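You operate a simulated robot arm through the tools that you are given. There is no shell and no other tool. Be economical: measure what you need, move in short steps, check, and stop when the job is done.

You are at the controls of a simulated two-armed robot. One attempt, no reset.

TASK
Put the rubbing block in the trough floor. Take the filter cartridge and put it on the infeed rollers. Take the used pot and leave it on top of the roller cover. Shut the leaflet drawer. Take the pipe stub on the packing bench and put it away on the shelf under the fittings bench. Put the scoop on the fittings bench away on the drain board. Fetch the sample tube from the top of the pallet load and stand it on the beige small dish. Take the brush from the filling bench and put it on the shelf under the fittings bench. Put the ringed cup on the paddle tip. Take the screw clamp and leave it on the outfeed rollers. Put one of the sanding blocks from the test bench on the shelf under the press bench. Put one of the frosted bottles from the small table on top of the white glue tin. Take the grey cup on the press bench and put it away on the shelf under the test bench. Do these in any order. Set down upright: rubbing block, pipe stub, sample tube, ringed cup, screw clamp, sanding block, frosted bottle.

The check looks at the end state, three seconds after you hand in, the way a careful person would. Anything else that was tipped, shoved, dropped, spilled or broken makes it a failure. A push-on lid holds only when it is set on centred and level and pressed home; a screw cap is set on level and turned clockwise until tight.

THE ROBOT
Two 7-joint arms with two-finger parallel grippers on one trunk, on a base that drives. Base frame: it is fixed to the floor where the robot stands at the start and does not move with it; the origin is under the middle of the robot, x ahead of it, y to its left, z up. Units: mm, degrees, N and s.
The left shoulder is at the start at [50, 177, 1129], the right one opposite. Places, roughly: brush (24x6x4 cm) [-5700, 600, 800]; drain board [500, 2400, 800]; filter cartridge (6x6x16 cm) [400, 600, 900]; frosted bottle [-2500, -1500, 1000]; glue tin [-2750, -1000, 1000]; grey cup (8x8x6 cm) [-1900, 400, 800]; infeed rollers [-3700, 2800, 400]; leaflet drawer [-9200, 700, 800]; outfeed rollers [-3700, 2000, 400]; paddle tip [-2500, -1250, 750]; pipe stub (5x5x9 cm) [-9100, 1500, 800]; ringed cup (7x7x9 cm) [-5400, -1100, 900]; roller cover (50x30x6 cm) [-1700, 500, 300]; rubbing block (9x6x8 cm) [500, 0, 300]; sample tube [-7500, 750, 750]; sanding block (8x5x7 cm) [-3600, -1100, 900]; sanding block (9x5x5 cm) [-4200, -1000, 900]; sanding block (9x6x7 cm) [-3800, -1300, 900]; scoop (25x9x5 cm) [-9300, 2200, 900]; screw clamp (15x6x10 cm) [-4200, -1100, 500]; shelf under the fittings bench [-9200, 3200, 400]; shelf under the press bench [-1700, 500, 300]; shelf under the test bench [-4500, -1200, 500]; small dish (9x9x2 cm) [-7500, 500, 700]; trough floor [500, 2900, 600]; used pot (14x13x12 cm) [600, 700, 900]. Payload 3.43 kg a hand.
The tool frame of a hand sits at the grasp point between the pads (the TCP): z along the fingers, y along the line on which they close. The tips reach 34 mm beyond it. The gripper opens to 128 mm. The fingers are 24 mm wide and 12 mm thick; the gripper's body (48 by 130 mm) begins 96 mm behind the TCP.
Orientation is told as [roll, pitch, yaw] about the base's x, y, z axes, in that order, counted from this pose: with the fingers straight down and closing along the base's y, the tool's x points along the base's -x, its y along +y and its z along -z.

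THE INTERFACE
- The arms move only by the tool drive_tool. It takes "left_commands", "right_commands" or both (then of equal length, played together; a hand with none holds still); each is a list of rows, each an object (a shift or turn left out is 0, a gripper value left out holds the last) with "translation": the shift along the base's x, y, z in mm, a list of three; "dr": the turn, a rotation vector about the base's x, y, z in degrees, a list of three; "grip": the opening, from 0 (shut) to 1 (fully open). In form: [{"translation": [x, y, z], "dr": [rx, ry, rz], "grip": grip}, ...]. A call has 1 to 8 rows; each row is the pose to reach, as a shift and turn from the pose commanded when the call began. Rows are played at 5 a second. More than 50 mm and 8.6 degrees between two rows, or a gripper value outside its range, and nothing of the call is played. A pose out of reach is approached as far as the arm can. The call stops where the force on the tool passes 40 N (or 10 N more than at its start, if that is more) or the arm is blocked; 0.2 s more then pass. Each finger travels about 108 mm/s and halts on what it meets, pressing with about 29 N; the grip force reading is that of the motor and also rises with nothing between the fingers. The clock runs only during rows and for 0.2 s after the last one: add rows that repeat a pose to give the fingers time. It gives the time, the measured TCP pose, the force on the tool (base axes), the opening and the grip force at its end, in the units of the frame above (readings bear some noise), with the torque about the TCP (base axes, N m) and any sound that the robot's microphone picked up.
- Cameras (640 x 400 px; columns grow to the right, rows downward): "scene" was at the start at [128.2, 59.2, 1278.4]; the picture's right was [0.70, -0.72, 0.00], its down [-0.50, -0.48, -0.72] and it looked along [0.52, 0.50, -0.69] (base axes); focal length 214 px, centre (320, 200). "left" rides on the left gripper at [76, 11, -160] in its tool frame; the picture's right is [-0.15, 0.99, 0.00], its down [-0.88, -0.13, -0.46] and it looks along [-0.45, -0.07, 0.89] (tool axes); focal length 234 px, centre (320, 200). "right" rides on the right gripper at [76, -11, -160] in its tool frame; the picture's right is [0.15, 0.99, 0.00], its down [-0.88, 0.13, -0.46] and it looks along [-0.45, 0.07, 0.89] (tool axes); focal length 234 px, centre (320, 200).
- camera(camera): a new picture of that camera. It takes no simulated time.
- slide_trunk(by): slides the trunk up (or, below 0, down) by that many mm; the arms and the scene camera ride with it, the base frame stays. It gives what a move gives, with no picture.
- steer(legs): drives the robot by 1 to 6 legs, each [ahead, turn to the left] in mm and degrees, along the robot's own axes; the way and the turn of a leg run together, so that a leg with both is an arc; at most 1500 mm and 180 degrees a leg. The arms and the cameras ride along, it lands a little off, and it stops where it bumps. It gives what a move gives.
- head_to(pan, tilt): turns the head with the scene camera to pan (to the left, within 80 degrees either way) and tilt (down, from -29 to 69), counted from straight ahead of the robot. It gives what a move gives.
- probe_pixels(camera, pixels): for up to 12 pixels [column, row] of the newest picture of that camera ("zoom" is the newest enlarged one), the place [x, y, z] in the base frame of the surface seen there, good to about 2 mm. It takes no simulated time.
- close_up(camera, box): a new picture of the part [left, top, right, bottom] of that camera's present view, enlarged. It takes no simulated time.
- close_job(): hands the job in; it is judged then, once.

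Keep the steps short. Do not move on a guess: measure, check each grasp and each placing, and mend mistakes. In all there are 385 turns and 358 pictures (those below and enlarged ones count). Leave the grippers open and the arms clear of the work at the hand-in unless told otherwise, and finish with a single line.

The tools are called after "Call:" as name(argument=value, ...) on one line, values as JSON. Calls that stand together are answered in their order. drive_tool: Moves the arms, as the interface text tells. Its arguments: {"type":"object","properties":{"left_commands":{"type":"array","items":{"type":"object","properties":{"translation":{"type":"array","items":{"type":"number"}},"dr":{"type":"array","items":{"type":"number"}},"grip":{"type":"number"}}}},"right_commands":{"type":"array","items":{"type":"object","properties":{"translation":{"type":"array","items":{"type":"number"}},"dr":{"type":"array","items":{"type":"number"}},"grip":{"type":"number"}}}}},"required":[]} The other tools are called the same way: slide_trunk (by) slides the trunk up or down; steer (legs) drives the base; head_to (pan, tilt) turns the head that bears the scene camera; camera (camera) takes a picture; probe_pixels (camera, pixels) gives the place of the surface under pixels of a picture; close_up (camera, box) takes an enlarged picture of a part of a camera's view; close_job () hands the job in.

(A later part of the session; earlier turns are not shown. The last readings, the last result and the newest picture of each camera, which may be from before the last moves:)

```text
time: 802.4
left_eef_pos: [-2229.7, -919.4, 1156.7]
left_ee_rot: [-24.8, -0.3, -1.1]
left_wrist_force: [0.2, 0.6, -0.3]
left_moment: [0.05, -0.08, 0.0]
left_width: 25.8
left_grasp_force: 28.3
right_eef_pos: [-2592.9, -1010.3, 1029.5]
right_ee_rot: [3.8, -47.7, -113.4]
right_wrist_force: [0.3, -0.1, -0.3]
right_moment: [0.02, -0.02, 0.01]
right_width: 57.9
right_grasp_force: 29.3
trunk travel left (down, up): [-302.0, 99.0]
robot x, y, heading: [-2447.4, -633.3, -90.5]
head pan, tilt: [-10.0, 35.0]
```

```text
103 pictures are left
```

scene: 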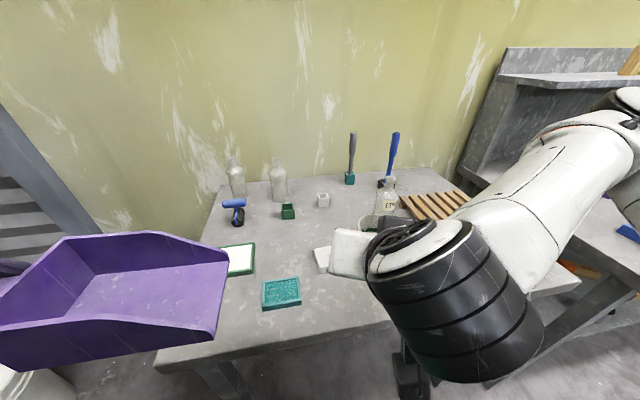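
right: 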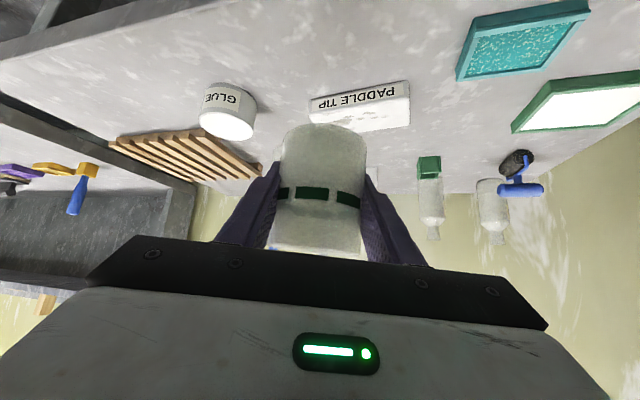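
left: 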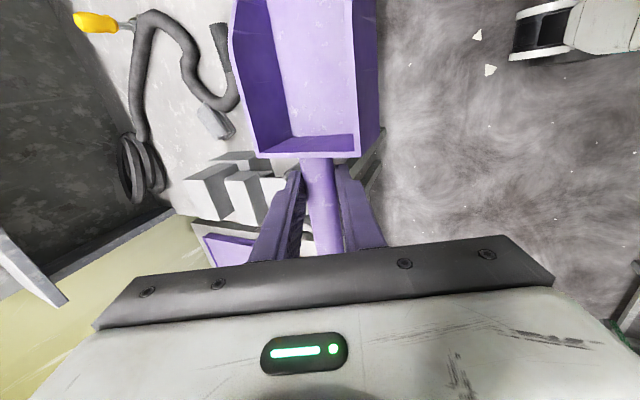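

Move over the block and lower to contact.

Call:
drive_tool(right_commands=[{"translation": [3, -40, -10]}, {"translation": [6, -80, -25]}, {"translation": [10, -121, -45]}, {"translation": [10, -123, -75]}])

Call:
camera(camera="right")

```text
time: 803.4
left_eef_pos: [-2230.7, -919.8, 1157.4]
left_ee_rot: [-24.7, -0.2, -1.0]
left_wrist_force: [0.1, 0.3, -0.4]
left_moment: [0.04, -0.06, 0.01]
left_width: 25.6
left_grasp_force: 29.3
right_eef_pos: [-2584.4, -1135.8, 956.1]
right_ee_rot: [3.8, -47.8, -113.4]
right_wrist_force: [-0.1, 0.5, -0.3]
right_moment: [-0.01, 0.0, 0.01]
right_width: 58.2
right_grasp_force: 28.6
trunk travel left (down, up): [-302.0, 99.0]
robot x, y, heading: [-2445.3, -635.6, -90.7]
head pan, tilt: [-10.0, 35.0]
```

```text
102 pictures are left
```

right: 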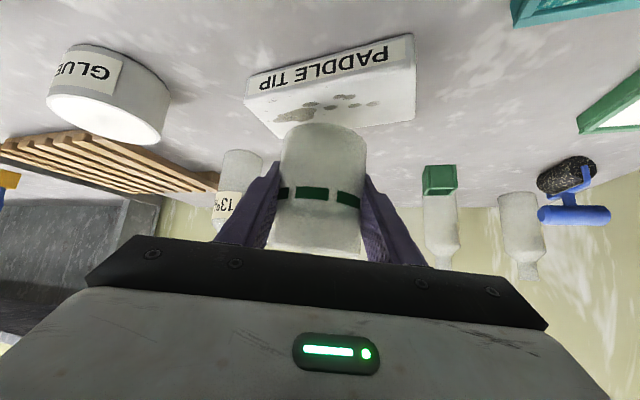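

Call:
probe_pixels(camera="right", pixels=[[322, 128], [322, 150], [283, 150], [364, 150], [290, 132], [355, 135], [330, 110], [275, 128], [410, 115], [250, 98]])

```text
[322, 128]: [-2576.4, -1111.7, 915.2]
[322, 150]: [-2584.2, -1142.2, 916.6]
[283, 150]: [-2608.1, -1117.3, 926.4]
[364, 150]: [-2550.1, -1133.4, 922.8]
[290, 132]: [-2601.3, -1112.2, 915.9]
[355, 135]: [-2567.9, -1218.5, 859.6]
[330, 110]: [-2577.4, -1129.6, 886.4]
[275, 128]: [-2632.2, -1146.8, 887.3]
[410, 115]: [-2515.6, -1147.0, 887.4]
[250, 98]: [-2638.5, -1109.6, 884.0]
```

Cup centre ≈(−2581, −1139); block centre y≈−1128. Shift +10 in y and lower.

Call:
drive_tool(right_commands=[{"translation": [-2, 10, 0]}, {"translation": [-2, 10, -14]}, {"translation": [-2, 10, -20]}, {"translation": [-2, 10, -25]}, {"translation": [-2, 10, -29]}])

Call:
camera(camera="right")

```text
time: 804.6
left_eef_pos: [-2230.0, -918.9, 1158.3]
left_ee_rot: [-24.9, -0.2, -1.1]
left_wrist_force: [-0.2, -0.3, -1.4]
left_moment: [0.01, -0.09, 0.0]
left_width: 25.7
left_grasp_force: 29.0
right_eef_pos: [-2583.2, -1125.0, 931.2]
right_ee_rot: [4.2, -48.4, -113.8]
right_wrist_force: [-1.0, -1.2, 26.6]
right_moment: [0.18, 0.85, 0.07]
right_width: 58.9
right_grasp_force: 29.2
trunk travel left (down, up): [-302.0, 99.0]
robot x, y, heading: [-2445.2, -633.7, -90.6]
head pan, tilt: [-10.0, 35.0]
```

```text
101 pictures are left
```

right: 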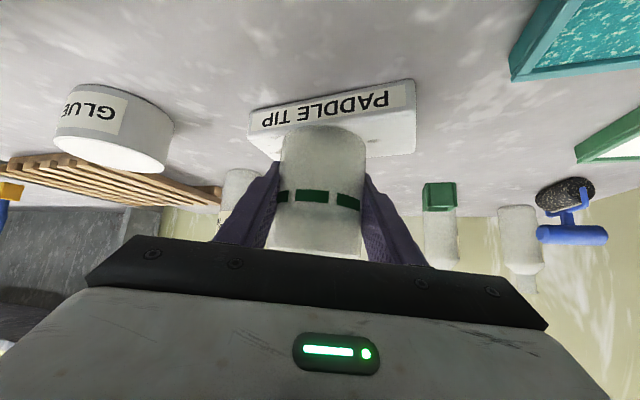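

Contact; the cup sits on the block. Open and withdraw along the tool axis.

Call:
drive_tool(right_commands=[{"translation": [0, 0, 2], "grip": 0.75}, {"translation": [0, 0, 2]}, {"translation": [0, 0, 2]}, {"translation": [9, 18, 21]}, {"translation": [17, 36, 42]}, {"translation": [25, 54, 64]}, {"translation": [30, 66, 95]}])

Call:
camera(camera="right")

```text
time: 806.2
left_eef_pos: [-2230.2, -919.1, 1156.9]
left_ee_rot: [-24.8, -0.4, -1.1]
left_wrist_force: [-0.2, -0.3, -0.8]
left_moment: [-0.02, -0.07, 0.0]
left_width: 25.8
left_grasp_force: 28.6
right_eef_pos: [-2556.1, -1058.4, 1020.3]
right_ee_rot: [3.8, -47.7, -113.4]
right_wrist_force: [-0.5, 0.4, 0.3]
right_moment: [0.04, -0.01, 0.01]
right_width: 95.8
right_grasp_force: 0.0
trunk travel left (down, up): [-302.0, 99.0]
robot x, y, heading: [-2445.0, -633.8, -90.5]
head pan, tilt: [-10.0, 35.0]
```

```text
100 pictures are left
```

right: 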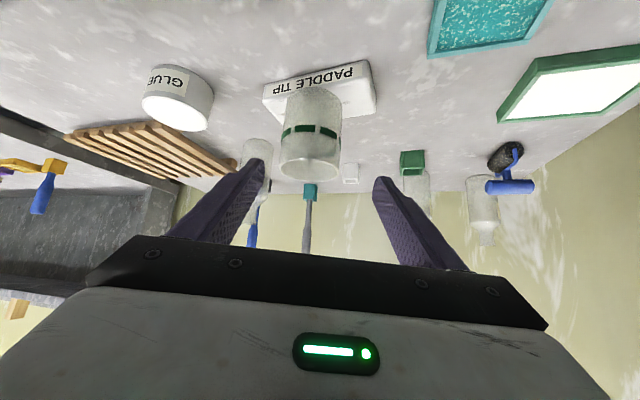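

The ringed cup stands on the paddle tip. Now measure the two frosted bottles at the back left.

Call:
head_to(pan=10, tilt=30)

Call:
close_up(camera="scene", box=[230, 130, 470, 290])

```text
time: 807.0
left_eef_pos: [-2230.4, -919.6, 1155.9]
left_ee_rot: [-24.7, -0.2, -1.1]
left_wrist_force: [-0.4, -0.3, -1.4]
left_moment: [0.03, -0.11, 0.0]
left_width: 26.0
left_grasp_force: 29.0
right_eef_pos: [-2556.1, -1059.6, 1020.2]
right_ee_rot: [3.9, -47.8, -113.3]
right_wrist_force: [0.4, 0.3, 0.5]
right_moment: [0.02, 0.01, 0.03]
right_width: 96.2
right_grasp_force: 0.0
trunk travel left (down, up): [-302.0, 99.0]
robot x, y, heading: [-2447.9, -634.7, -90.5]
head pan, tilt: [10.0, 30.0]
```

```text
2.50 times, centred on (350, 210) of scene
```

zoom: 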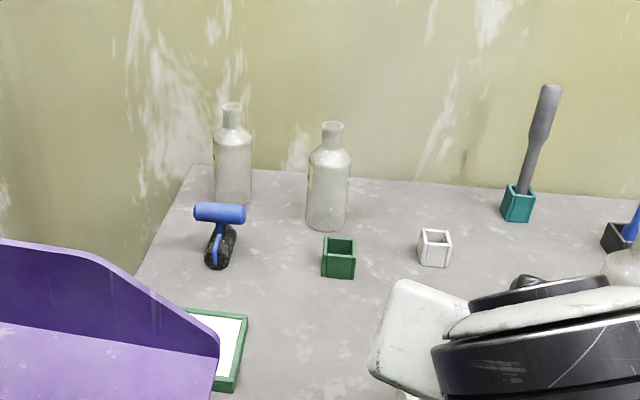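

Call:
probe_pixels(camera="zoom", pixels=[[328, 190], [310, 190], [347, 190], [326, 225], [332, 130], [332, 160], [233, 160], [233, 110], [340, 245], [434, 235], [340, 265], [435, 260]])

```text
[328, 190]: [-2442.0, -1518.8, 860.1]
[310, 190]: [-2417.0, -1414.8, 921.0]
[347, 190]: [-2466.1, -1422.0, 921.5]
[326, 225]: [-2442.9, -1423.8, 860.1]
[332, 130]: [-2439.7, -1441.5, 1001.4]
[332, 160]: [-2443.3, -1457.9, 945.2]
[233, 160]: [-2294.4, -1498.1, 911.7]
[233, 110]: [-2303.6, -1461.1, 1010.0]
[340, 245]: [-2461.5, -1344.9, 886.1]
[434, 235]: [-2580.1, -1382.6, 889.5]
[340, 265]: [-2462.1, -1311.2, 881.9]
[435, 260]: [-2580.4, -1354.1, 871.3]
```

Bottle A: axis ≈(−2441, −1421), r≈26, z 860–1015. It's far back, so I'll use a stretched flat right hand. Back off 150, shift +x 237, and set the hand's pitch ≈−60°.

Call:
steer(legs=[[-150, 0], [0, 90], [232, 0], [0, -89.5]])

Call:
slide_trunk(by=-90)

Call:
drive_tool(right_commands=[{"translation": [-10, -10, 10], "dr": [-3, 0.5, 5], "grip": 0.7}, {"translation": [-20, -20, 20], "dr": [-6, 1.2, 10]}, {"translation": [-30, -30, 30], "dr": [-9, 2, 15]}, {"translation": [-40, -50, 35], "dr": [-12, 2.5, 20]}, {"translation": [-40, -80, 35], "dr": [-12, 2.5, 20]}])

Call:
camera(camera="scene")

```text
time: 817.3
left_eef_pos: [-1993.5, -771.7, 1155.8]
left_ee_rot: [-24.8, -0.3, 0.3]
left_wrist_force: [0.5, -0.6, -1.1]
left_moment: [-0.02, -0.05, -0.02]
left_width: 26.0
left_grasp_force: 28.8
right_eef_pos: [-2314.6, -919.6, 1020.4]
right_ee_rot: [3.8, -47.7, -111.9]
right_wrist_force: [0.4, -0.3, 0.3]
right_moment: [0.0, 0.04, 0.03]
right_width: 95.8
right_grasp_force: 0.0
trunk travel left (down, up): [-302.0, 99.0]
robot x, y, heading: [-2216.6, -490.5, -89.0]
head pan, tilt: [10.0, 30.0]
```

```text
time: 818.5
left_eef_pos: [-1993.4, -771.6, 1066.7]
left_ee_rot: [-24.8, -0.2, 0.2]
left_wrist_force: [0.8, -0.1, -1.7]
left_moment: [0.04, -0.07, 0.01]
left_width: 25.9
left_grasp_force: 29.0
right_eef_pos: [-2315.6, -919.3, 930.2]
right_ee_rot: [3.8, -47.7, -111.9]
right_wrist_force: [0.3, 0.3, 0.5]
right_moment: [0.04, 0.01, 0.02]
right_width: 96.2
right_grasp_force: 0.0
trunk travel left (down, up): [-212.0, 189.0]
robot x, y, heading: [-2216.6, -495.2, -88.9]
head pan, tilt: [10.0, 30.0]
```

```text
time: 819.7
left_eef_pos: [-1993.1, -773.1, 1066.2]
left_ee_rot: [-24.7, -0.4, 0.2]
left_wrist_force: [-0.5, 0.2, -0.9]
left_moment: [0.02, -0.07, 0.03]
left_width: 26.0
left_grasp_force: 29.1
right_eef_pos: [-2354.1, -999.4, 965.8]
right_ee_rot: [3.8, -60.0, -91.9]
right_wrist_force: [0.3, -0.1, -1.0]
right_moment: [0.01, -0.03, 0.02]
right_width: 89.8
right_grasp_force: 0.1
trunk travel left (down, up): [-212.0, 189.0]
robot x, y, heading: [-2217.9, -494.0, -88.9]
head pan, tilt: [10.0, 30.0]
```

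```text
98 pictures are left
```

scene: 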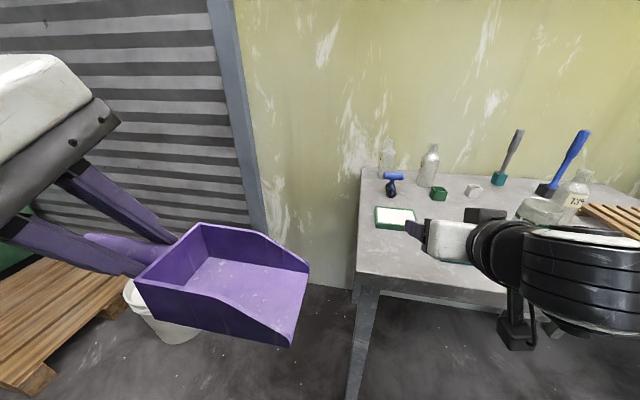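

Drive 195 in, and shift the hand to x≈−2441.

Call:
steer(legs=[[195, -1]])

Call:
drive_tool(right_commands=[{"translation": [-30, -10, 0]}, {"translation": [-60, -20, 0]}, {"translation": [-85, -40, -5]}, {"translation": [-85, -80, -10]}])

Call:
camera(camera="right")

Call:
close_up(camera="scene", box=[340, 110, 580, 270])

```text
time: 821.3
left_eef_pos: [-1995.0, -966.4, 1067.0]
left_ee_rot: [-24.7, -0.3, -0.6]
left_wrist_force: [0.0, 0.4, -1.5]
left_moment: [0.03, -0.08, -0.04]
left_width: 25.8
left_grasp_force: 29.4
right_eef_pos: [-2360.2, -1187.9, 966.5]
right_ee_rot: [3.9, -60.0, -92.7]
right_wrist_force: [-0.5, 0.2, -0.8]
right_moment: [-0.01, -0.01, 0.02]
right_width: 89.9
right_grasp_force: 0.0
trunk travel left (down, up): [-212.0, 189.0]
robot x, y, heading: [-2215.0, -686.8, -89.6]
head pan, tilt: [10.0, 30.0]
```

```text
time: 822.3
left_eef_pos: [-1994.7, -964.4, 1066.5]
left_ee_rot: [-24.7, -0.3, -0.6]
left_wrist_force: [-0.8, 0.2, -1.1]
left_moment: [0.03, -0.07, 0.0]
left_width: 26.0
left_grasp_force: 28.8
right_eef_pos: [-2447.5, -1267.8, 954.8]
right_ee_rot: [3.8, -60.1, -92.7]
right_wrist_force: [0.9, 0.2, 0.4]
right_moment: [0.01, -0.01, 0.02]
right_width: 89.5
right_grasp_force: 0.0
trunk travel left (down, up): [-212.0, 189.0]
robot x, y, heading: [-2210.3, -684.8, -89.7]
head pan, tilt: [10.0, 30.0]
```

```text
97 pictures are left
```

right: 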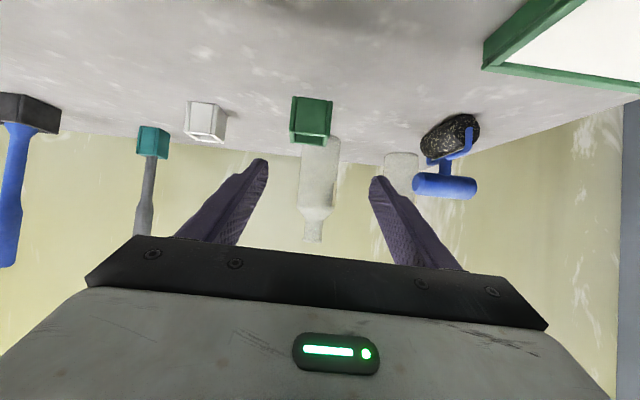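

```text
2.50 times, centred on (460, 190) of scene
```

zoom: 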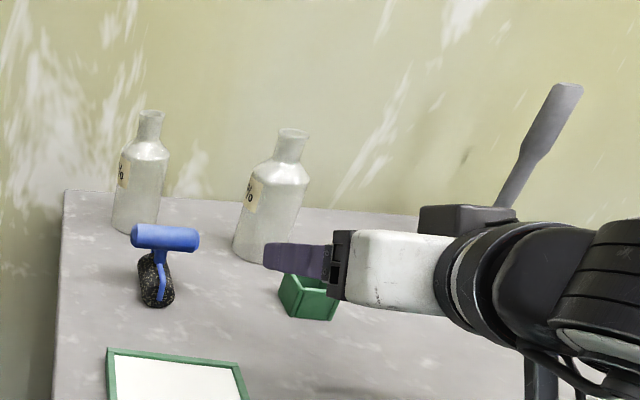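

Call:
probe_pixels(camera="right", pixels=[[414, 184], [425, 140], [303, 190], [337, 180], [320, 160], [312, 225], [305, 225], [320, 225], [330, 135], [292, 135]])

```text
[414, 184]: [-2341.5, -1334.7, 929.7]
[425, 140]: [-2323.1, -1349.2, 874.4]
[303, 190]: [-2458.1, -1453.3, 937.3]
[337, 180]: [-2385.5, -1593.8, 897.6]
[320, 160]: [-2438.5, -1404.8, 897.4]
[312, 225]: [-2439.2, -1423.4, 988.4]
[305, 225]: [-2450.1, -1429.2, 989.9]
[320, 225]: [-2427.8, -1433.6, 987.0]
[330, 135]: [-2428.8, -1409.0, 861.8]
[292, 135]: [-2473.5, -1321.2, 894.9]
```

Bottle axis ≈(−2439, −1432). Advance to TCP (−2440, −1416, 918).

Call:
drive_tool(right_commands=[{"translation": [4, -40, -10]}, {"translation": [7, -80, -20]}, {"translation": [7, -120, -30]}, {"translation": [7, -148, -37]}])

Call:
camera(camera="right")

```text
time: 823.3
left_eef_pos: [-1995.4, -965.8, 1065.8]
left_ee_rot: [-24.8, -0.4, -0.6]
left_wrist_force: [-0.1, -0.5, -0.4]
left_moment: [0.01, -0.09, -0.03]
left_width: 25.7
left_grasp_force: 29.0
right_eef_pos: [-2437.8, -1416.2, 917.3]
right_ee_rot: [3.8, -59.8, -92.8]
right_wrist_force: [0.3, -0.1, 1.0]
right_moment: [0.01, 0.01, 0.01]
right_width: 89.6
right_grasp_force: 0.0
trunk travel left (down, up): [-212.0, 189.0]
robot x, y, heading: [-2215.5, -683.3, -90.0]
head pan, tilt: [10.0, 30.0]
```

```text
95 pictures are left
```

right: 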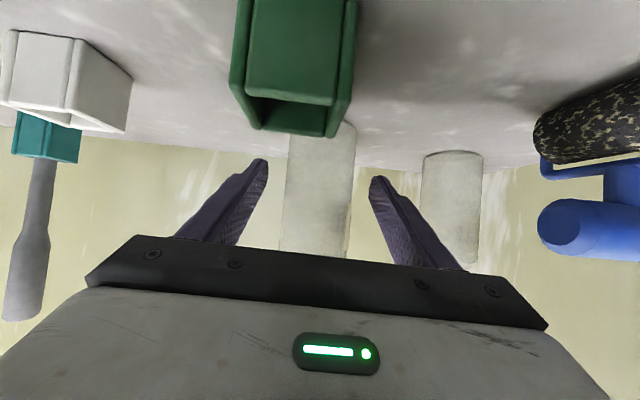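

Bottle is between the fingers. Close and lift.

Call:
drive_tool(right_commands=[{"translation": [0, 0, 0], "grip": 0.0}, {"translation": [0, 0, 0]}, {"translation": [0, 0, 0]}, {"translation": [0, 0, 0]}, {"translation": [0, 5, 15]}, {"translation": [0, 20, 45]}, {"translation": [0, 45, 80]}, {"translation": [0, 80, 100]}])

Call:
camera(camera="right")

```text
time: 825.1
left_eef_pos: [-1994.0, -965.9, 1066.6]
left_ee_rot: [-24.8, -0.4, -0.7]
left_wrist_force: [0.5, -0.2, -1.4]
left_moment: [0.02, -0.07, 0.0]
left_width: 25.8
left_grasp_force: 29.0
right_eef_pos: [-2440.3, -1335.2, 1020.4]
right_ee_rot: [3.7, -59.9, -92.8]
right_wrist_force: [-0.8, 0.1, -0.3]
right_moment: [0.04, 0.0, 0.02]
right_width: 53.6
right_grasp_force: 29.1
trunk travel left (down, up): [-212.0, 189.0]
robot x, y, heading: [-2213.8, -685.1, -89.6]
head pan, tilt: [10.0, 30.0]
```

```text
94 pictures are left
```

right: 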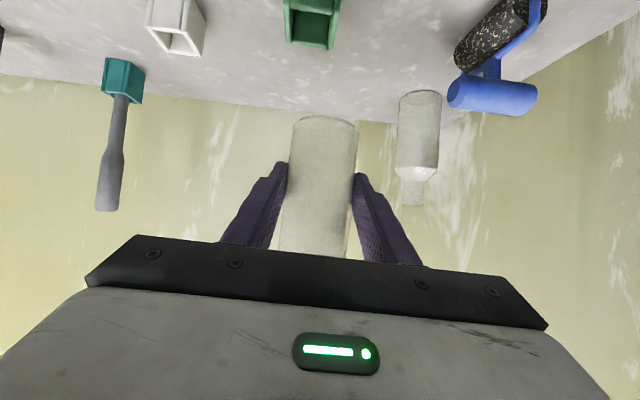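

Bottle held (base 57 mm below TCP). Retract, back off, shift right 322, and look at the tin.

Call:
drive_tool(right_commands=[{"translation": [0, 45, 10]}, {"translation": [0, 90, 15]}, {"translation": [0, 135, 20]}])

Call:
steer(legs=[[-250, 0], [0, -90], [322, 0], [0, 90]])

Call:
head_to(pan=-15, tilt=35)

Call:
camera(camera="scene")

```text
time: 825.9
left_eef_pos: [-1995.5, -965.4, 1065.7]
left_ee_rot: [-24.7, -0.3, -0.7]
left_wrist_force: [-0.7, -0.7, -1.0]
left_moment: [0.02, -0.06, -0.01]
left_width: 26.1
left_grasp_force: 29.3
right_eef_pos: [-2439.6, -1198.6, 1040.5]
right_ee_rot: [3.8, -59.9, -92.9]
right_wrist_force: [-0.5, 0.9, -1.4]
right_moment: [0.01, 0.0, 0.01]
right_width: 53.6
right_grasp_force: 29.5
trunk travel left (down, up): [-212.0, 189.0]
robot x, y, heading: [-2213.0, -683.9, -89.8]
head pan, tilt: [10.0, 30.0]
```

```text
time: 837.2
left_eef_pos: [-2317.5, -711.5, 1066.2]
left_ee_rot: [-24.8, -0.2, 0.1]
left_wrist_force: [-0.1, -0.4, -1.5]
left_moment: [0.01, -0.1, 0.0]
left_width: 26.2
left_grasp_force: 29.1
right_eef_pos: [-2759.1, -951.7, 1040.6]
right_ee_rot: [3.9, -60.0, -92.0]
right_wrist_force: [1.0, 0.0, -1.0]
right_moment: [0.04, 0.01, 0.03]
right_width: 53.4
right_grasp_force: 29.2
trunk travel left (down, up): [-212.0, 189.0]
robot x, y, heading: [-2539.3, -430.6, -89.3]
head pan, tilt: [10.0, 30.0]
```

```text
time: 838.0
left_eef_pos: [-2317.2, -711.6, 1066.4]
left_ee_rot: [-24.8, -0.2, 0.1]
left_wrist_force: [0.8, -0.6, -1.1]
left_moment: [-0.05, -0.08, 0.03]
left_width: 26.2
left_grasp_force: 29.4
right_eef_pos: [-2759.3, -950.8, 1039.5]
right_ee_rot: [3.7, -59.8, -92.1]
right_wrist_force: [-1.2, 0.9, -0.6]
right_moment: [0.04, 0.04, 0.01]
right_width: 53.5
right_grasp_force: 29.0
trunk travel left (down, up): [-212.0, 189.0]
robot x, y, heading: [-2543.6, -431.6, -89.5]
head pan, tilt: [-15.0, 35.0]
```

```text
93 pictures are left
```

scene: 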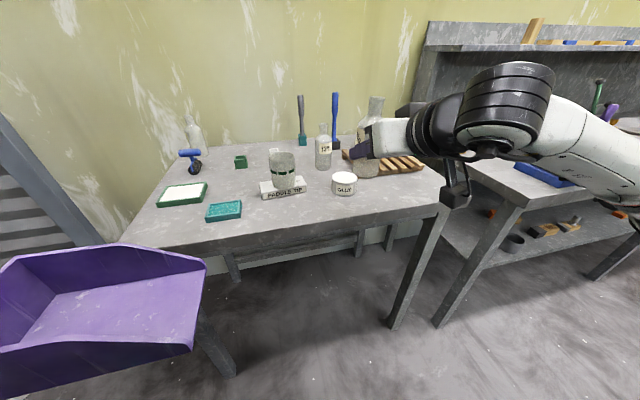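

Call:
close_up(camera="scene", box=[300, 80, 460, 220])

Call:
probe_pixels(camera="zoom", pixels=[[176, 272], [155, 278], [198, 275], [176, 265], [176, 282], [178, 318], [130, 282], [225, 285], [270, 260], [300, 200], [255, 255], [285, 265]])

```text
2.86 times, centred on (380, 150) of scene
```

zoom: 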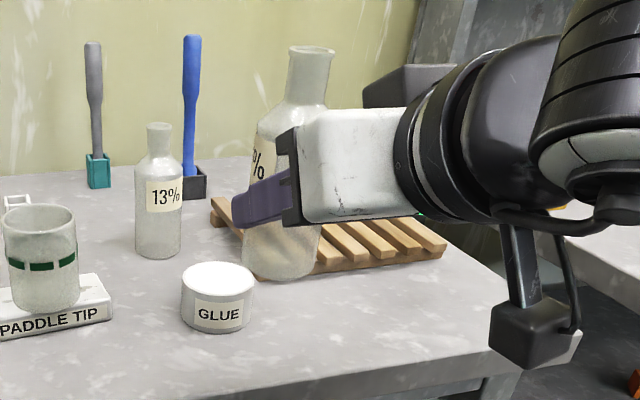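

```text
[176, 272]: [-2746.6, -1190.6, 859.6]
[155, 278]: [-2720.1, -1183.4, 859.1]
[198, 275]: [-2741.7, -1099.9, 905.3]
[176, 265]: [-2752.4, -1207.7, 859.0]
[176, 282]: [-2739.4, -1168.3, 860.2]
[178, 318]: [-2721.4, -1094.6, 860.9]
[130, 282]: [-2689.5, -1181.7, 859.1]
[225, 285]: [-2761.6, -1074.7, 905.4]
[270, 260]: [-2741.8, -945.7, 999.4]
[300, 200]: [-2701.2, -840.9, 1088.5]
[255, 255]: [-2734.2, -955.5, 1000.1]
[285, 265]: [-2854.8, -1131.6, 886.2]
```

Call:
probe_pixels(camera="zoom", pixels=[[186, 280], [250, 282], [218, 294], [216, 266], [240, 270], [195, 292], [217, 280], [318, 225], [243, 240], [280, 278], [260, 272], [310, 275]])

```text
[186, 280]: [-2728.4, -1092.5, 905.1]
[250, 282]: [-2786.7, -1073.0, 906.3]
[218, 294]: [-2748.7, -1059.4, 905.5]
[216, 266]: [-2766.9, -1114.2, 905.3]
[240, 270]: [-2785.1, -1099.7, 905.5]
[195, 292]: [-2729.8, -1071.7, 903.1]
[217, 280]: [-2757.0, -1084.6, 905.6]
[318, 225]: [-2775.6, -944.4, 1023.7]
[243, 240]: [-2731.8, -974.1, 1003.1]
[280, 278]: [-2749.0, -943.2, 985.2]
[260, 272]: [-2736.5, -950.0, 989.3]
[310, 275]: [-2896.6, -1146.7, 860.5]
```

Tin top z=905.5, centre (−2757, −1086). Drive 90 forward, re-measure the offset, then lower.

Call:
steer(legs=[[90, 0]])

Call:
camera(camera="right")

Call:
close_up(camera="scene", box=[300, 80, 460, 220])

```text
time: 839.2
left_eef_pos: [-2316.1, -801.8, 1066.8]
left_ee_rot: [-24.6, -0.3, 0.1]
left_wrist_force: [0.5, -0.2, -1.5]
left_moment: [0.01, -0.08, 0.02]
left_width: 25.9
left_grasp_force: 29.2
right_eef_pos: [-2758.4, -1042.6, 1038.5]
right_ee_rot: [3.8, -59.9, -92.2]
right_wrist_force: [-0.2, 0.9, -0.9]
right_moment: [0.02, 0.04, -0.02]
right_width: 53.2
right_grasp_force: 28.8
trunk travel left (down, up): [-212.0, 189.0]
robot x, y, heading: [-2538.7, -525.9, -89.0]
head pan, tilt: [-15.0, 35.0]
```

```text
91 pictures are left
```

right: 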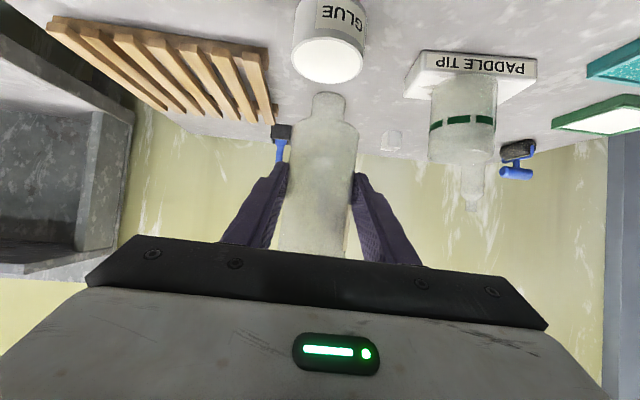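

```text
2.86 times, centred on (380, 150) of scene
```

zoom: 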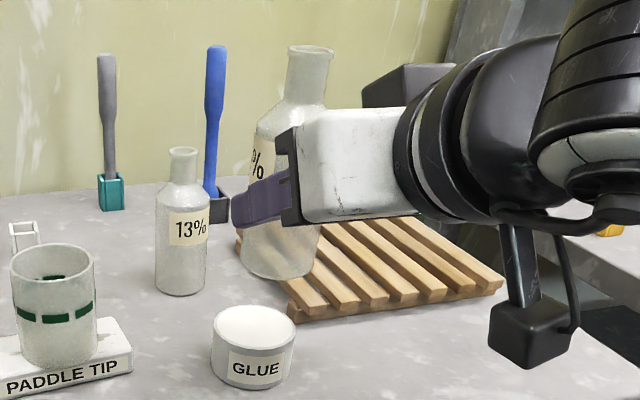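

Call:
probe_pixels(camera="zoom", pixels=[[262, 272], [285, 276], [305, 268], [243, 255], [255, 235], [315, 235], [275, 240], [255, 345], [255, 310], [218, 330], [290, 325], [252, 337]])

```text
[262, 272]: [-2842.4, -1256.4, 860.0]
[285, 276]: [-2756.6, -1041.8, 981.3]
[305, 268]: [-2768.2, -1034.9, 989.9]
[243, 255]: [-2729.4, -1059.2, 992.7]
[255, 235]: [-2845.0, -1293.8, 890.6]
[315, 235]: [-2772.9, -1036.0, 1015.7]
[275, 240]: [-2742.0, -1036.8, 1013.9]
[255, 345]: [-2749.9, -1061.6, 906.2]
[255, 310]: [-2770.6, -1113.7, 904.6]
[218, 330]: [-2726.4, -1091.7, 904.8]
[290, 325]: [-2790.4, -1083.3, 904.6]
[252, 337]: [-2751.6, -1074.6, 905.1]
```

Bottle axis (−2757, −1061), base ≈981; tin centre (−2758, −1087). Move −26 in y and lower ~73.

Call:
drive_tool(right_commands=[{"translation": [-1, -26, -10]}, {"translation": [-1, -26, -40]}, {"translation": [-1, -26, -60]}, {"translation": [-1, -26, -68]}, {"translation": [-1, -26, -73]}, {"translation": [-1, -26, -77]}])

Call:
camera(camera="right")

Call:
close_up(camera="scene", box=[300, 80, 460, 220])

```text
time: 840.6
left_eef_pos: [-2315.4, -803.6, 1066.9]
left_ee_rot: [-24.8, -0.3, 0.2]
left_wrist_force: [0.1, -0.5, -1.4]
left_moment: [-0.05, -0.06, 0.0]
left_width: 25.9
left_grasp_force: 28.2
right_eef_pos: [-2758.8, -1067.5, 964.2]
right_ee_rot: [3.8, -60.0, -92.1]
right_wrist_force: [0.3, -0.8, 2.1]
right_moment: [-0.07, 0.12, -0.03]
right_width: 53.5
right_grasp_force: 29.6
trunk travel left (down, up): [-212.0, 189.0]
robot x, y, heading: [-2536.8, -524.2, -89.3]
head pan, tilt: [-15.0, 35.0]
```

```text
89 pictures are left
```

right: 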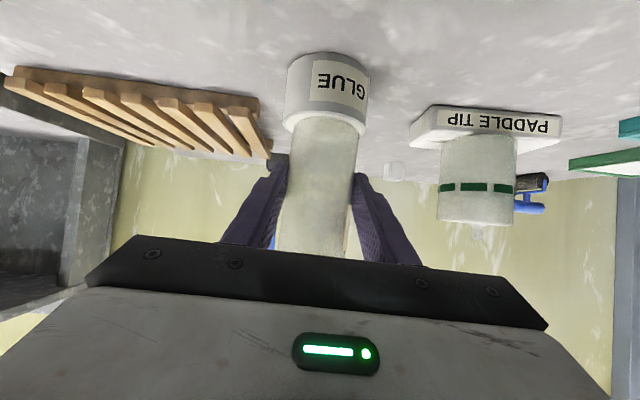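

```text
2.86 times, centred on (380, 150) of scene
```

zoom: 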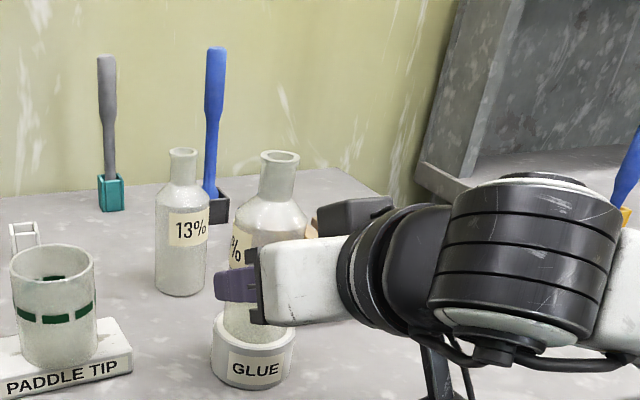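

Just touching and centred. Press 3 mm more, release, and withdraw straight back along the tool axis.

Call:
drive_tool(right_commands=[{"translation": [0, 0, -2]}, {"translation": [0, 0, -4]}])

Call:
drive_tool(right_commands=[{"translation": [0, 0, 1], "grip": 0.7}, {"translation": [0, 0, 1]}, {"translation": [0, 0, 1]}, {"translation": [0, 26, 15]}, {"translation": [0, 60, 35]}, {"translation": [0, 95, 55]}, {"translation": [0, 130, 75]}])

Call:
close_up(camera="scene", box=[280, 80, 460, 220])

```text
time: 841.2
left_eef_pos: [-2315.4, -801.6, 1067.4]
left_ee_rot: [-24.9, -0.4, 0.1]
left_wrist_force: [-0.4, 0.6, -0.9]
left_moment: [-0.01, -0.07, 0.02]
left_width: 25.8
left_grasp_force: 29.1
right_eef_pos: [-2760.3, -1068.0, 962.4]
right_ee_rot: [4.0, -60.6, -92.1]
right_wrist_force: [-0.6, -2.3, 16.0]
right_moment: [-0.35, 0.44, 0.05]
right_width: 53.4
right_grasp_force: 28.9
trunk travel left (down, up): [-212.0, 189.0]
robot x, y, heading: [-2537.6, -521.8, -89.0]
head pan, tilt: [-15.0, 35.0]
```

```text
time: 842.8
left_eef_pos: [-2314.5, -801.9, 1067.2]
left_ee_rot: [-24.8, -0.3, 0.1]
left_wrist_force: [-0.2, -0.2, -1.8]
left_moment: [-0.01, -0.08, -0.01]
left_width: 25.8
left_grasp_force: 29.2
right_eef_pos: [-2755.9, -963.1, 1054.4]
right_ee_rot: [3.7, -59.8, -91.9]
right_wrist_force: [0.5, -0.5, -0.4]
right_moment: [0.01, 0.03, 0.02]
right_width: 89.5
right_grasp_force: 0.0
right hand out of reach, approached as far as the arm can: row 6, 7
trunk travel left (down, up): [-212.0, 189.0]
robot x, y, heading: [-2540.1, -517.0, -89.0]
head pan, tilt: [-15.0, 35.0]
```

```text
2.86 times, centred on (370, 150) of scene
```

zoom: 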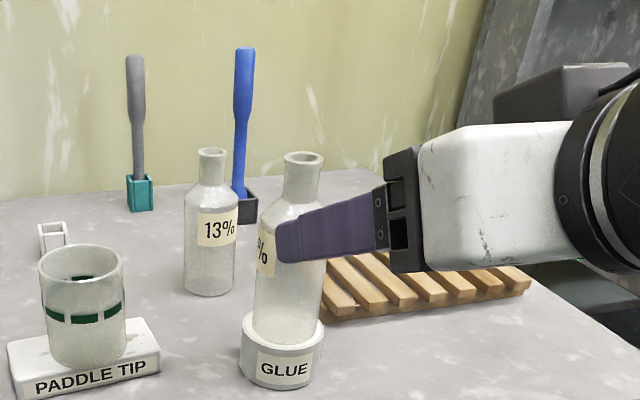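

Bottle stands upright on the glue tin. Next a sanding block: drive to the test bench, robot at (−4040, −300).

Call:
steer(legs=[[-230, 0], [0, -91], [1480, 0], [0, 90]])

Call:
drive_tool(right_commands=[{"translation": [0, 5, 20], "dr": [8, 0, 0]}, {"translation": [0, 5, 40], "dr": [16, 0, 0]}, {"translation": [0, 10, 50], "dr": [24, 0, 0]}, {"translation": [0, 10, 50], "dr": [32, 0, 0]}, {"translation": [0, 10, 50], "dr": [40, 0, 0]}, {"translation": [0, 10, 50], "dr": [48, 0, 0]}, {"translation": [0, 10, 50], "dr": [56, 0, 0]}, {"translation": [0, 10, 50], "dr": [60, 0, 0]}])

Call:
camera(camera="scene")

```text
time: 859.1
left_eef_pos: [-3785.2, -582.4, 1066.4]
left_ee_rot: [-24.9, -0.3, 1.1]
left_wrist_force: [1.1, 0.1, -0.9]
left_moment: [0.04, -0.09, 0.02]
left_width: 25.9
left_grasp_force: 29.1
right_eef_pos: [-4222.8, -751.4, 1053.7]
right_ee_rot: [3.9, -59.8, -91.2]
right_wrist_force: [0.9, 0.2, -0.5]
right_moment: [0.0, -0.01, 0.0]
right_width: 89.7
right_grasp_force: 0.0
trunk travel left (down, up): [-212.0, 189.0]
robot x, y, heading: [-4009.9, -304.5, -88.3]
head pan, tilt: [-15.0, 35.0]
```

```text
time: 860.9
left_eef_pos: [-3784.6, -583.7, 1066.1]
left_ee_rot: [-24.7, -0.3, 1.0]
left_wrist_force: [0.2, 0.2, -0.7]
left_moment: [0.02, -0.07, 0.03]
left_width: 25.9
left_grasp_force: 29.4
right_eef_pos: [-4221.1, -741.8, 1103.8]
right_ee_rot: [2.7, 0.3, -90.6]
right_wrist_force: [-0.4, 0.0, 1.1]
right_moment: [-0.04, 0.0, 0.03]
right_width: 89.7
right_grasp_force: 0.0
trunk travel left (down, up): [-212.0, 189.0]
robot x, y, heading: [-4009.3, -302.6, -88.0]
head pan, tilt: [-15.0, 35.0]
```

```text
86 pictures are left
```

scene: 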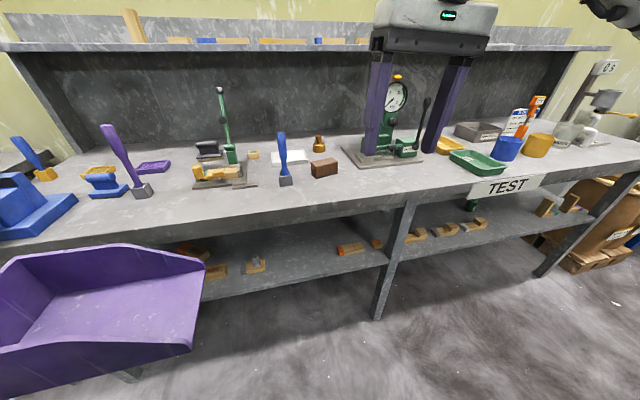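

Call:
close_up(camera="scene", box=[260, 120, 380, 210])

Call:
probe_pixels(camera="zoom", pixels=[[275, 245], [330, 215], [395, 205], [405, 235], [335, 250], [340, 225], [290, 300], [410, 270], [340, 285], [400, 215], [130, 330]])

```text
4.44 times, centred on (320, 165) of scene
```

zoom: 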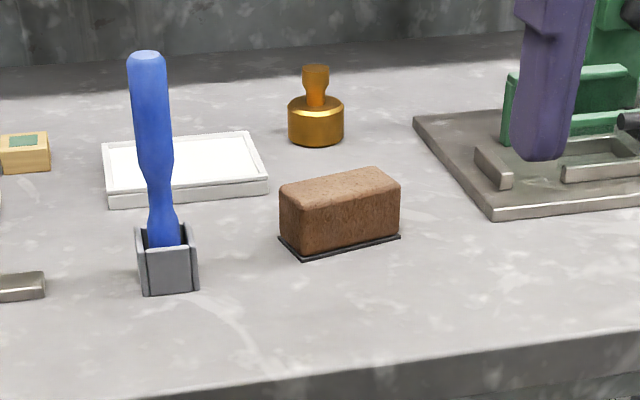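

```text
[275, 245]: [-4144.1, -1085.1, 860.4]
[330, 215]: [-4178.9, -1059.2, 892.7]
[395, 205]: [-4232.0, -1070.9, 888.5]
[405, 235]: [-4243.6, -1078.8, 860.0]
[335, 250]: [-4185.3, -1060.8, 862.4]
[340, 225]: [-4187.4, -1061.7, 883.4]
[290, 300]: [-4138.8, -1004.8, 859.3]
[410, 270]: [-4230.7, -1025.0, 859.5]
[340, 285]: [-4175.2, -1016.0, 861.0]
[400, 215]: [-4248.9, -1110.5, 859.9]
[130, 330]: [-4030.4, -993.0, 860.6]
```

The brown sanding block is at ≈(−4188, −1086), turned ~13°, top ≈908. Drive 255 in and align the right hand (yaw +13°), gripping it lengthwise.

Call:
steer(legs=[[255, 0]])

Call:
drive_tool(right_commands=[{"translation": [5, -20, -20], "dr": [0, 2.7, 5], "grip": 1.0}, {"translation": [12, -45, -40], "dr": [0, 2.7, 11]}, {"translation": [20, -70, -60], "dr": [0, 2.7, 13]}, {"translation": [22, -85, -85], "dr": [0, 2.7, 13]}])

Call:
camera(camera="right")

```text
time: 862.8
left_eef_pos: [-3777.2, -840.0, 1066.2]
left_ee_rot: [-24.7, -0.4, 1.0]
left_wrist_force: [-0.2, 0.5, -0.3]
left_moment: [0.04, -0.08, 0.0]
left_width: 25.8
left_grasp_force: 29.3
right_eef_pos: [-4214.2, -999.4, 1103.9]
right_ee_rot: [2.9, 0.2, -90.5]
right_wrist_force: [-0.1, -0.1, 0.5]
right_moment: [0.0, -0.06, 0.0]
right_width: 89.7
right_grasp_force: 0.0
trunk travel left (down, up): [-212.0, 189.0]
robot x, y, heading: [-4002.4, -562.7, -88.4]
head pan, tilt: [-15.0, 35.0]
```

```text
time: 863.8
left_eef_pos: [-3777.5, -840.1, 1066.2]
left_ee_rot: [-24.8, -0.4, 1.0]
left_wrist_force: [0.1, 0.5, -1.2]
left_moment: [0.02, -0.08, -0.01]
left_width: 26.2
left_grasp_force: 29.0
right_eef_pos: [-4191.6, -1083.8, 1017.6]
right_ee_rot: [0.2, 0.4, -77.7]
right_wrist_force: [-0.3, 0.2, -0.5]
right_moment: [-0.05, 0.02, 0.05]
right_width: 127.8
right_grasp_force: 0.0
trunk travel left (down, up): [-212.0, 189.0]
robot x, y, heading: [-4001.0, -561.5, -88.1]
head pan, tilt: [-15.0, 35.0]
```

```text
84 pictures are left
```

right: 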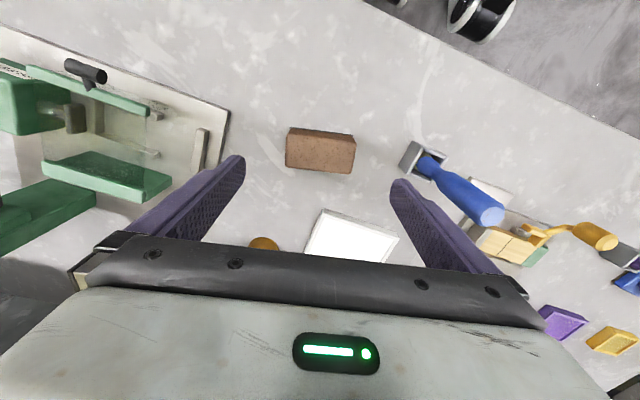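

Call:
probe_pixels(camera="right", pixels=[[292, 145], [350, 150], [292, 163], [346, 170], [320, 130], [320, 155], [288, 135], [353, 140]])

```text
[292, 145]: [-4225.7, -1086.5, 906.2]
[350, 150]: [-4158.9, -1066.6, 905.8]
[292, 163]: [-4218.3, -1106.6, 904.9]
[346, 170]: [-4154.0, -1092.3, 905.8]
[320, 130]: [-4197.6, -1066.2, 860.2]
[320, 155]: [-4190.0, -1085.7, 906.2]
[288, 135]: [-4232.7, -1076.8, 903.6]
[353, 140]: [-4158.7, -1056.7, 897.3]
```

Top z=906, angle ≈16.6°. Rotate 4° more, lower 120, grip, lift.

Call:
drive_tool(right_commands=[{"translation": [1, -2, -45], "dr": [0, 0, 4]}, {"translation": [1, -2, -85], "dr": [0, 0, 4]}, {"translation": [1, -2, -119], "dr": [0, 0, 4]}, {"translation": [1, -2, -119], "dr": [0, 0, 4], "grip": 0.0}, {"translation": [1, -2, -119], "dr": [0, 0, 4]}, {"translation": [1, -2, -119], "dr": [0, 0, 4]}, {"translation": [1, -2, -80], "dr": [0, 0, 4]}, {"translation": [1, 10, -40], "dr": [0, 0, 4]}])

Call:
camera(camera="right")

```text
time: 865.5
left_eef_pos: [-3777.3, -838.6, 1066.6]
left_ee_rot: [-24.8, -0.3, 1.0]
left_wrist_force: [0.4, 0.0, -1.6]
left_moment: [0.02, -0.05, 0.01]
left_width: 26.2
left_grasp_force: 29.3
right_eef_pos: [-4192.8, -1076.3, 980.0]
right_ee_rot: [0.1, 0.3, -73.6]
right_wrist_force: [0.6, 0.1, -1.4]
right_moment: [0.01, 0.0, 0.02]
right_width: 84.1
right_grasp_force: 29.3
trunk travel left (down, up): [-212.0, 189.0]
robot x, y, heading: [-4001.4, -561.9, -88.2]
head pan, tilt: [-15.0, 35.0]
```

```text
83 pictures are left
```

right: 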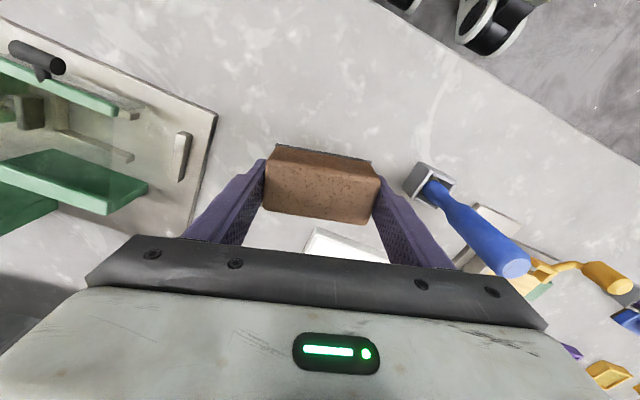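

Block held. Retract, back off, and drive to the press bench's left part (robot x≈−2200), facing +y.

Call:
drive_tool(right_commands=[{"translation": [0, 45, 20]}, {"translation": [0, 90, 40]}, {"translation": [0, 135, 50], "dr": [0, 0, -8]}, {"translation": [0, 160, 50], "dr": [0, 0, -15]}])

Call:
steer(legs=[[-200, 0], [0, 88], [1500, 0], [290, 0], [0, 90]])

Call:
head_to(pan=-10, tilt=38)

Call:
camera(camera="scene")

```text
time: 866.5
left_eef_pos: [-3777.2, -840.3, 1065.8]
left_ee_rot: [-24.8, -0.3, 1.0]
left_wrist_force: [-0.1, 0.0, -1.2]
left_moment: [0.02, -0.1, 0.0]
left_width: 25.9
left_grasp_force: 29.2
right_eef_pos: [-4193.2, -913.3, 1027.5]
right_ee_rot: [0.1, 0.5, -88.7]
right_wrist_force: [0.7, -0.2, -1.2]
right_moment: [0.0, -0.03, -0.01]
right_width: 84.1
right_grasp_force: 29.1
trunk travel left (down, up): [-212.0, 189.0]
robot x, y, heading: [-4005.6, -563.4, -88.3]
head pan, tilt: [-15.0, 35.0]
```

```text
time: 884.5
left_eef_pos: [-2451.6, -76.5, 1066.9]
left_ee_rot: [-24.9, -0.4, -177.8]
left_wrist_force: [-0.7, -0.4, -1.7]
left_moment: [0.0, 0.09, 0.02]
left_width: 25.6
left_grasp_force: 29.3
right_eef_pos: [-2037.5, 7.1, 1029.0]
right_ee_rot: [0.0, 0.5, 92.4]
right_wrist_force: [-0.2, 0.2, -1.1]
right_moment: [0.01, 0.01, 0.04]
right_width: 83.4
right_grasp_force: 29.2
trunk travel left (down, up): [-212.0, 189.0]
robot x, y, heading: [-2220.6, -348.7, 92.6]
head pan, tilt: [-15.0, 35.0]
```

```text
time: 885.1
left_eef_pos: [-2452.3, -76.3, 1066.7]
left_ee_rot: [-24.8, -0.4, -177.8]
left_wrist_force: [0.6, -0.2, -1.0]
left_moment: [0.01, 0.06, -0.03]
left_width: 25.9
left_grasp_force: 28.9
right_eef_pos: [-2037.0, 7.4, 1027.4]
right_ee_rot: [0.1, 0.4, 92.4]
right_wrist_force: [0.7, 0.2, -0.2]
right_moment: [0.0, 0.01, 0.0]
right_width: 83.1
right_grasp_force: 29.5
trunk travel left (down, up): [-212.0, 189.0]
robot x, y, heading: [-2221.1, -346.3, 92.9]
head pan, tilt: [-10.0, 38.0]
```

```text
82 pictures are left
```

scene: 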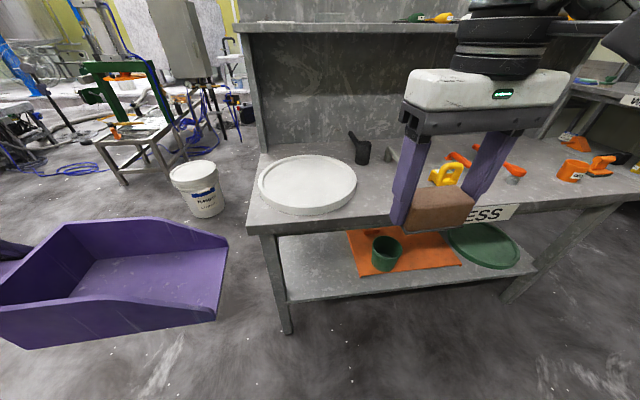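

Pot is still standing on the cover; the shelf's left part is free. Lower the trunk and the right hand in front of the shelf.

Call:
slide_trunk(by=-210)

Call:
drive_tool(right_commands=[{"translation": [0, 0, -48]}, {"translation": [0, 0, -96]}, {"translation": [0, 0, -144]}, {"translation": [0, 0, -192]}, {"translation": [0, 0, -240]}, {"translation": [0, 0, -288]}, {"translation": [0, 0, -336]}, {"translation": [0, 0, -384]}])

Call:
steer(legs=[[235, -3]])

Call:
camera(camera="scene")

Call:
camera(camera="right")

```text
time: 887.4
left_eef_pos: [-2453.0, -77.5, 856.4]
left_ee_rot: [-24.8, -0.4, -177.8]
left_wrist_force: [0.2, -0.2, -1.1]
left_moment: [-0.01, 0.03, -0.05]
left_width: 25.7
left_grasp_force: 29.0
right_eef_pos: [-2036.3, 6.9, 818.1]
right_ee_rot: [0.1, 0.5, 92.5]
right_wrist_force: [-0.1, -0.4, -0.4]
right_moment: [0.02, 0.0, 0.0]
right_width: 83.2
right_grasp_force: 29.3
trunk travel left (down, up): [-2.0, 399.0]
robot x, y, heading: [-2221.7, -345.4, 92.8]
head pan, tilt: [-10.0, 38.0]
```

```text
time: 889.2
left_eef_pos: [-2452.8, -76.5, 855.8]
left_ee_rot: [-24.8, -0.4, -177.8]
left_wrist_force: [0.0, -0.1, -1.2]
left_moment: [-0.02, 0.1, 0.03]
left_width: 25.9
left_grasp_force: 28.8
right_eef_pos: [-2035.6, 8.1, 433.4]
right_ee_rot: [0.2, 0.5, 92.7]
right_wrist_force: [-0.4, -0.8, 0.2]
right_moment: [0.0, -0.01, -0.02]
right_width: 83.5
right_grasp_force: 29.5
trunk travel left (down, up): [-2.0, 399.0]
robot x, y, heading: [-2222.5, -348.5, 92.9]
head pan, tilt: [-10.0, 38.0]
```

```text
time: 890.9
left_eef_pos: [-2444.0, 168.1, 855.9]
left_ee_rot: [-24.8, -0.4, 179.3]
left_wrist_force: [1.1, 0.4, -0.5]
left_moment: [0.0, 0.1, 0.03]
left_width: 26.0
left_grasp_force: 28.8
right_eef_pos: [-2022.9, 232.0, 434.0]
right_ee_rot: [0.1, 0.5, 89.6]
right_wrist_force: [-0.3, -0.5, -0.2]
right_moment: [-0.01, 0.01, 0.01]
right_width: 83.3
right_grasp_force: 29.1
trunk travel left (down, up): [-2.0, 399.0]
robot x, y, heading: [-2226.9, -113.9, 90.1]
head pan, tilt: [-10.0, 38.0]
```

```text
81 pictures are left
```

scene: 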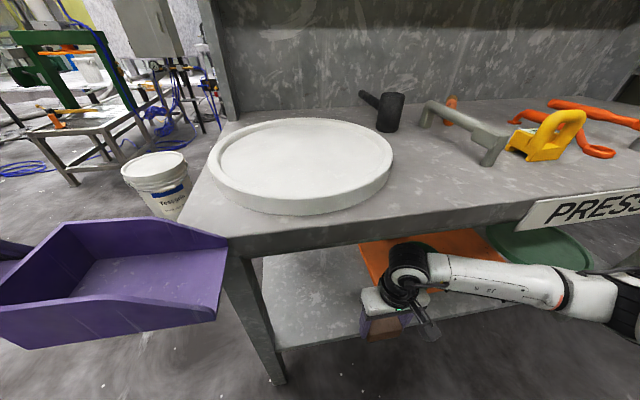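

```text
80 pictures are left
```

right: 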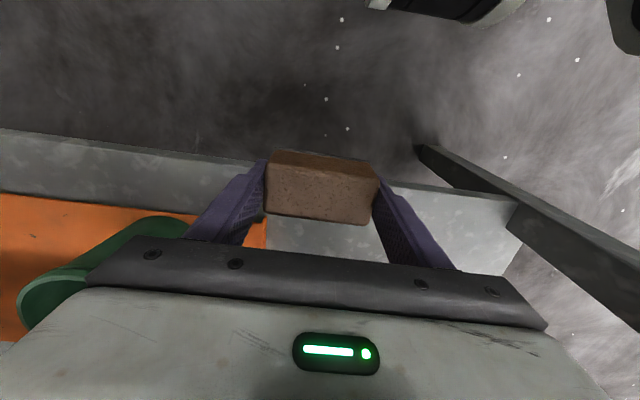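

Move to x≈−2050, y≈345 over the shelf, then lower.

Call:
drive_tool(right_commands=[{"translation": [-10, 25, -10]}, {"translation": [-20, 55, -20]}, {"translation": [-28, 85, -30]}, {"translation": [-28, 113, -40]}, {"translation": [-28, 113, -60]}, {"translation": [-28, 113, -70]}, {"translation": [-28, 113, -75]}, {"translation": [-28, 113, -79]}])

Call:
camera(camera="right")

```text
time: 892.7
left_eef_pos: [-2444.0, 166.9, 857.4]
left_ee_rot: [-24.9, -0.3, 179.3]
left_wrist_force: [-0.3, -0.7, -1.7]
left_moment: [0.04, 0.09, 0.01]
left_width: 25.9
left_grasp_force: 29.3
right_eef_pos: [-2051.7, 345.0, 357.1]
right_ee_rot: [0.1, 0.2, 89.6]
right_wrist_force: [4.1, -8.8, 28.5]
right_moment: [-0.09, -0.29, -0.15]
right_width: 83.6
right_grasp_force: 29.2
trunk travel left (down, up): [-2.0, 399.0]
robot x, y, heading: [-2229.7, -113.7, 90.0]
head pan, tilt: [-10.0, 38.0]
```

```text
79 pictures are left
```

right: 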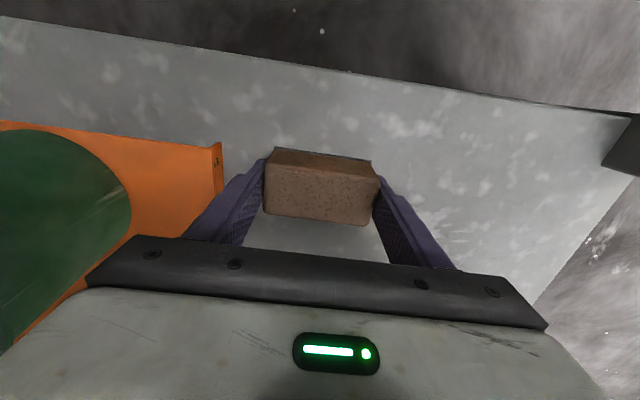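

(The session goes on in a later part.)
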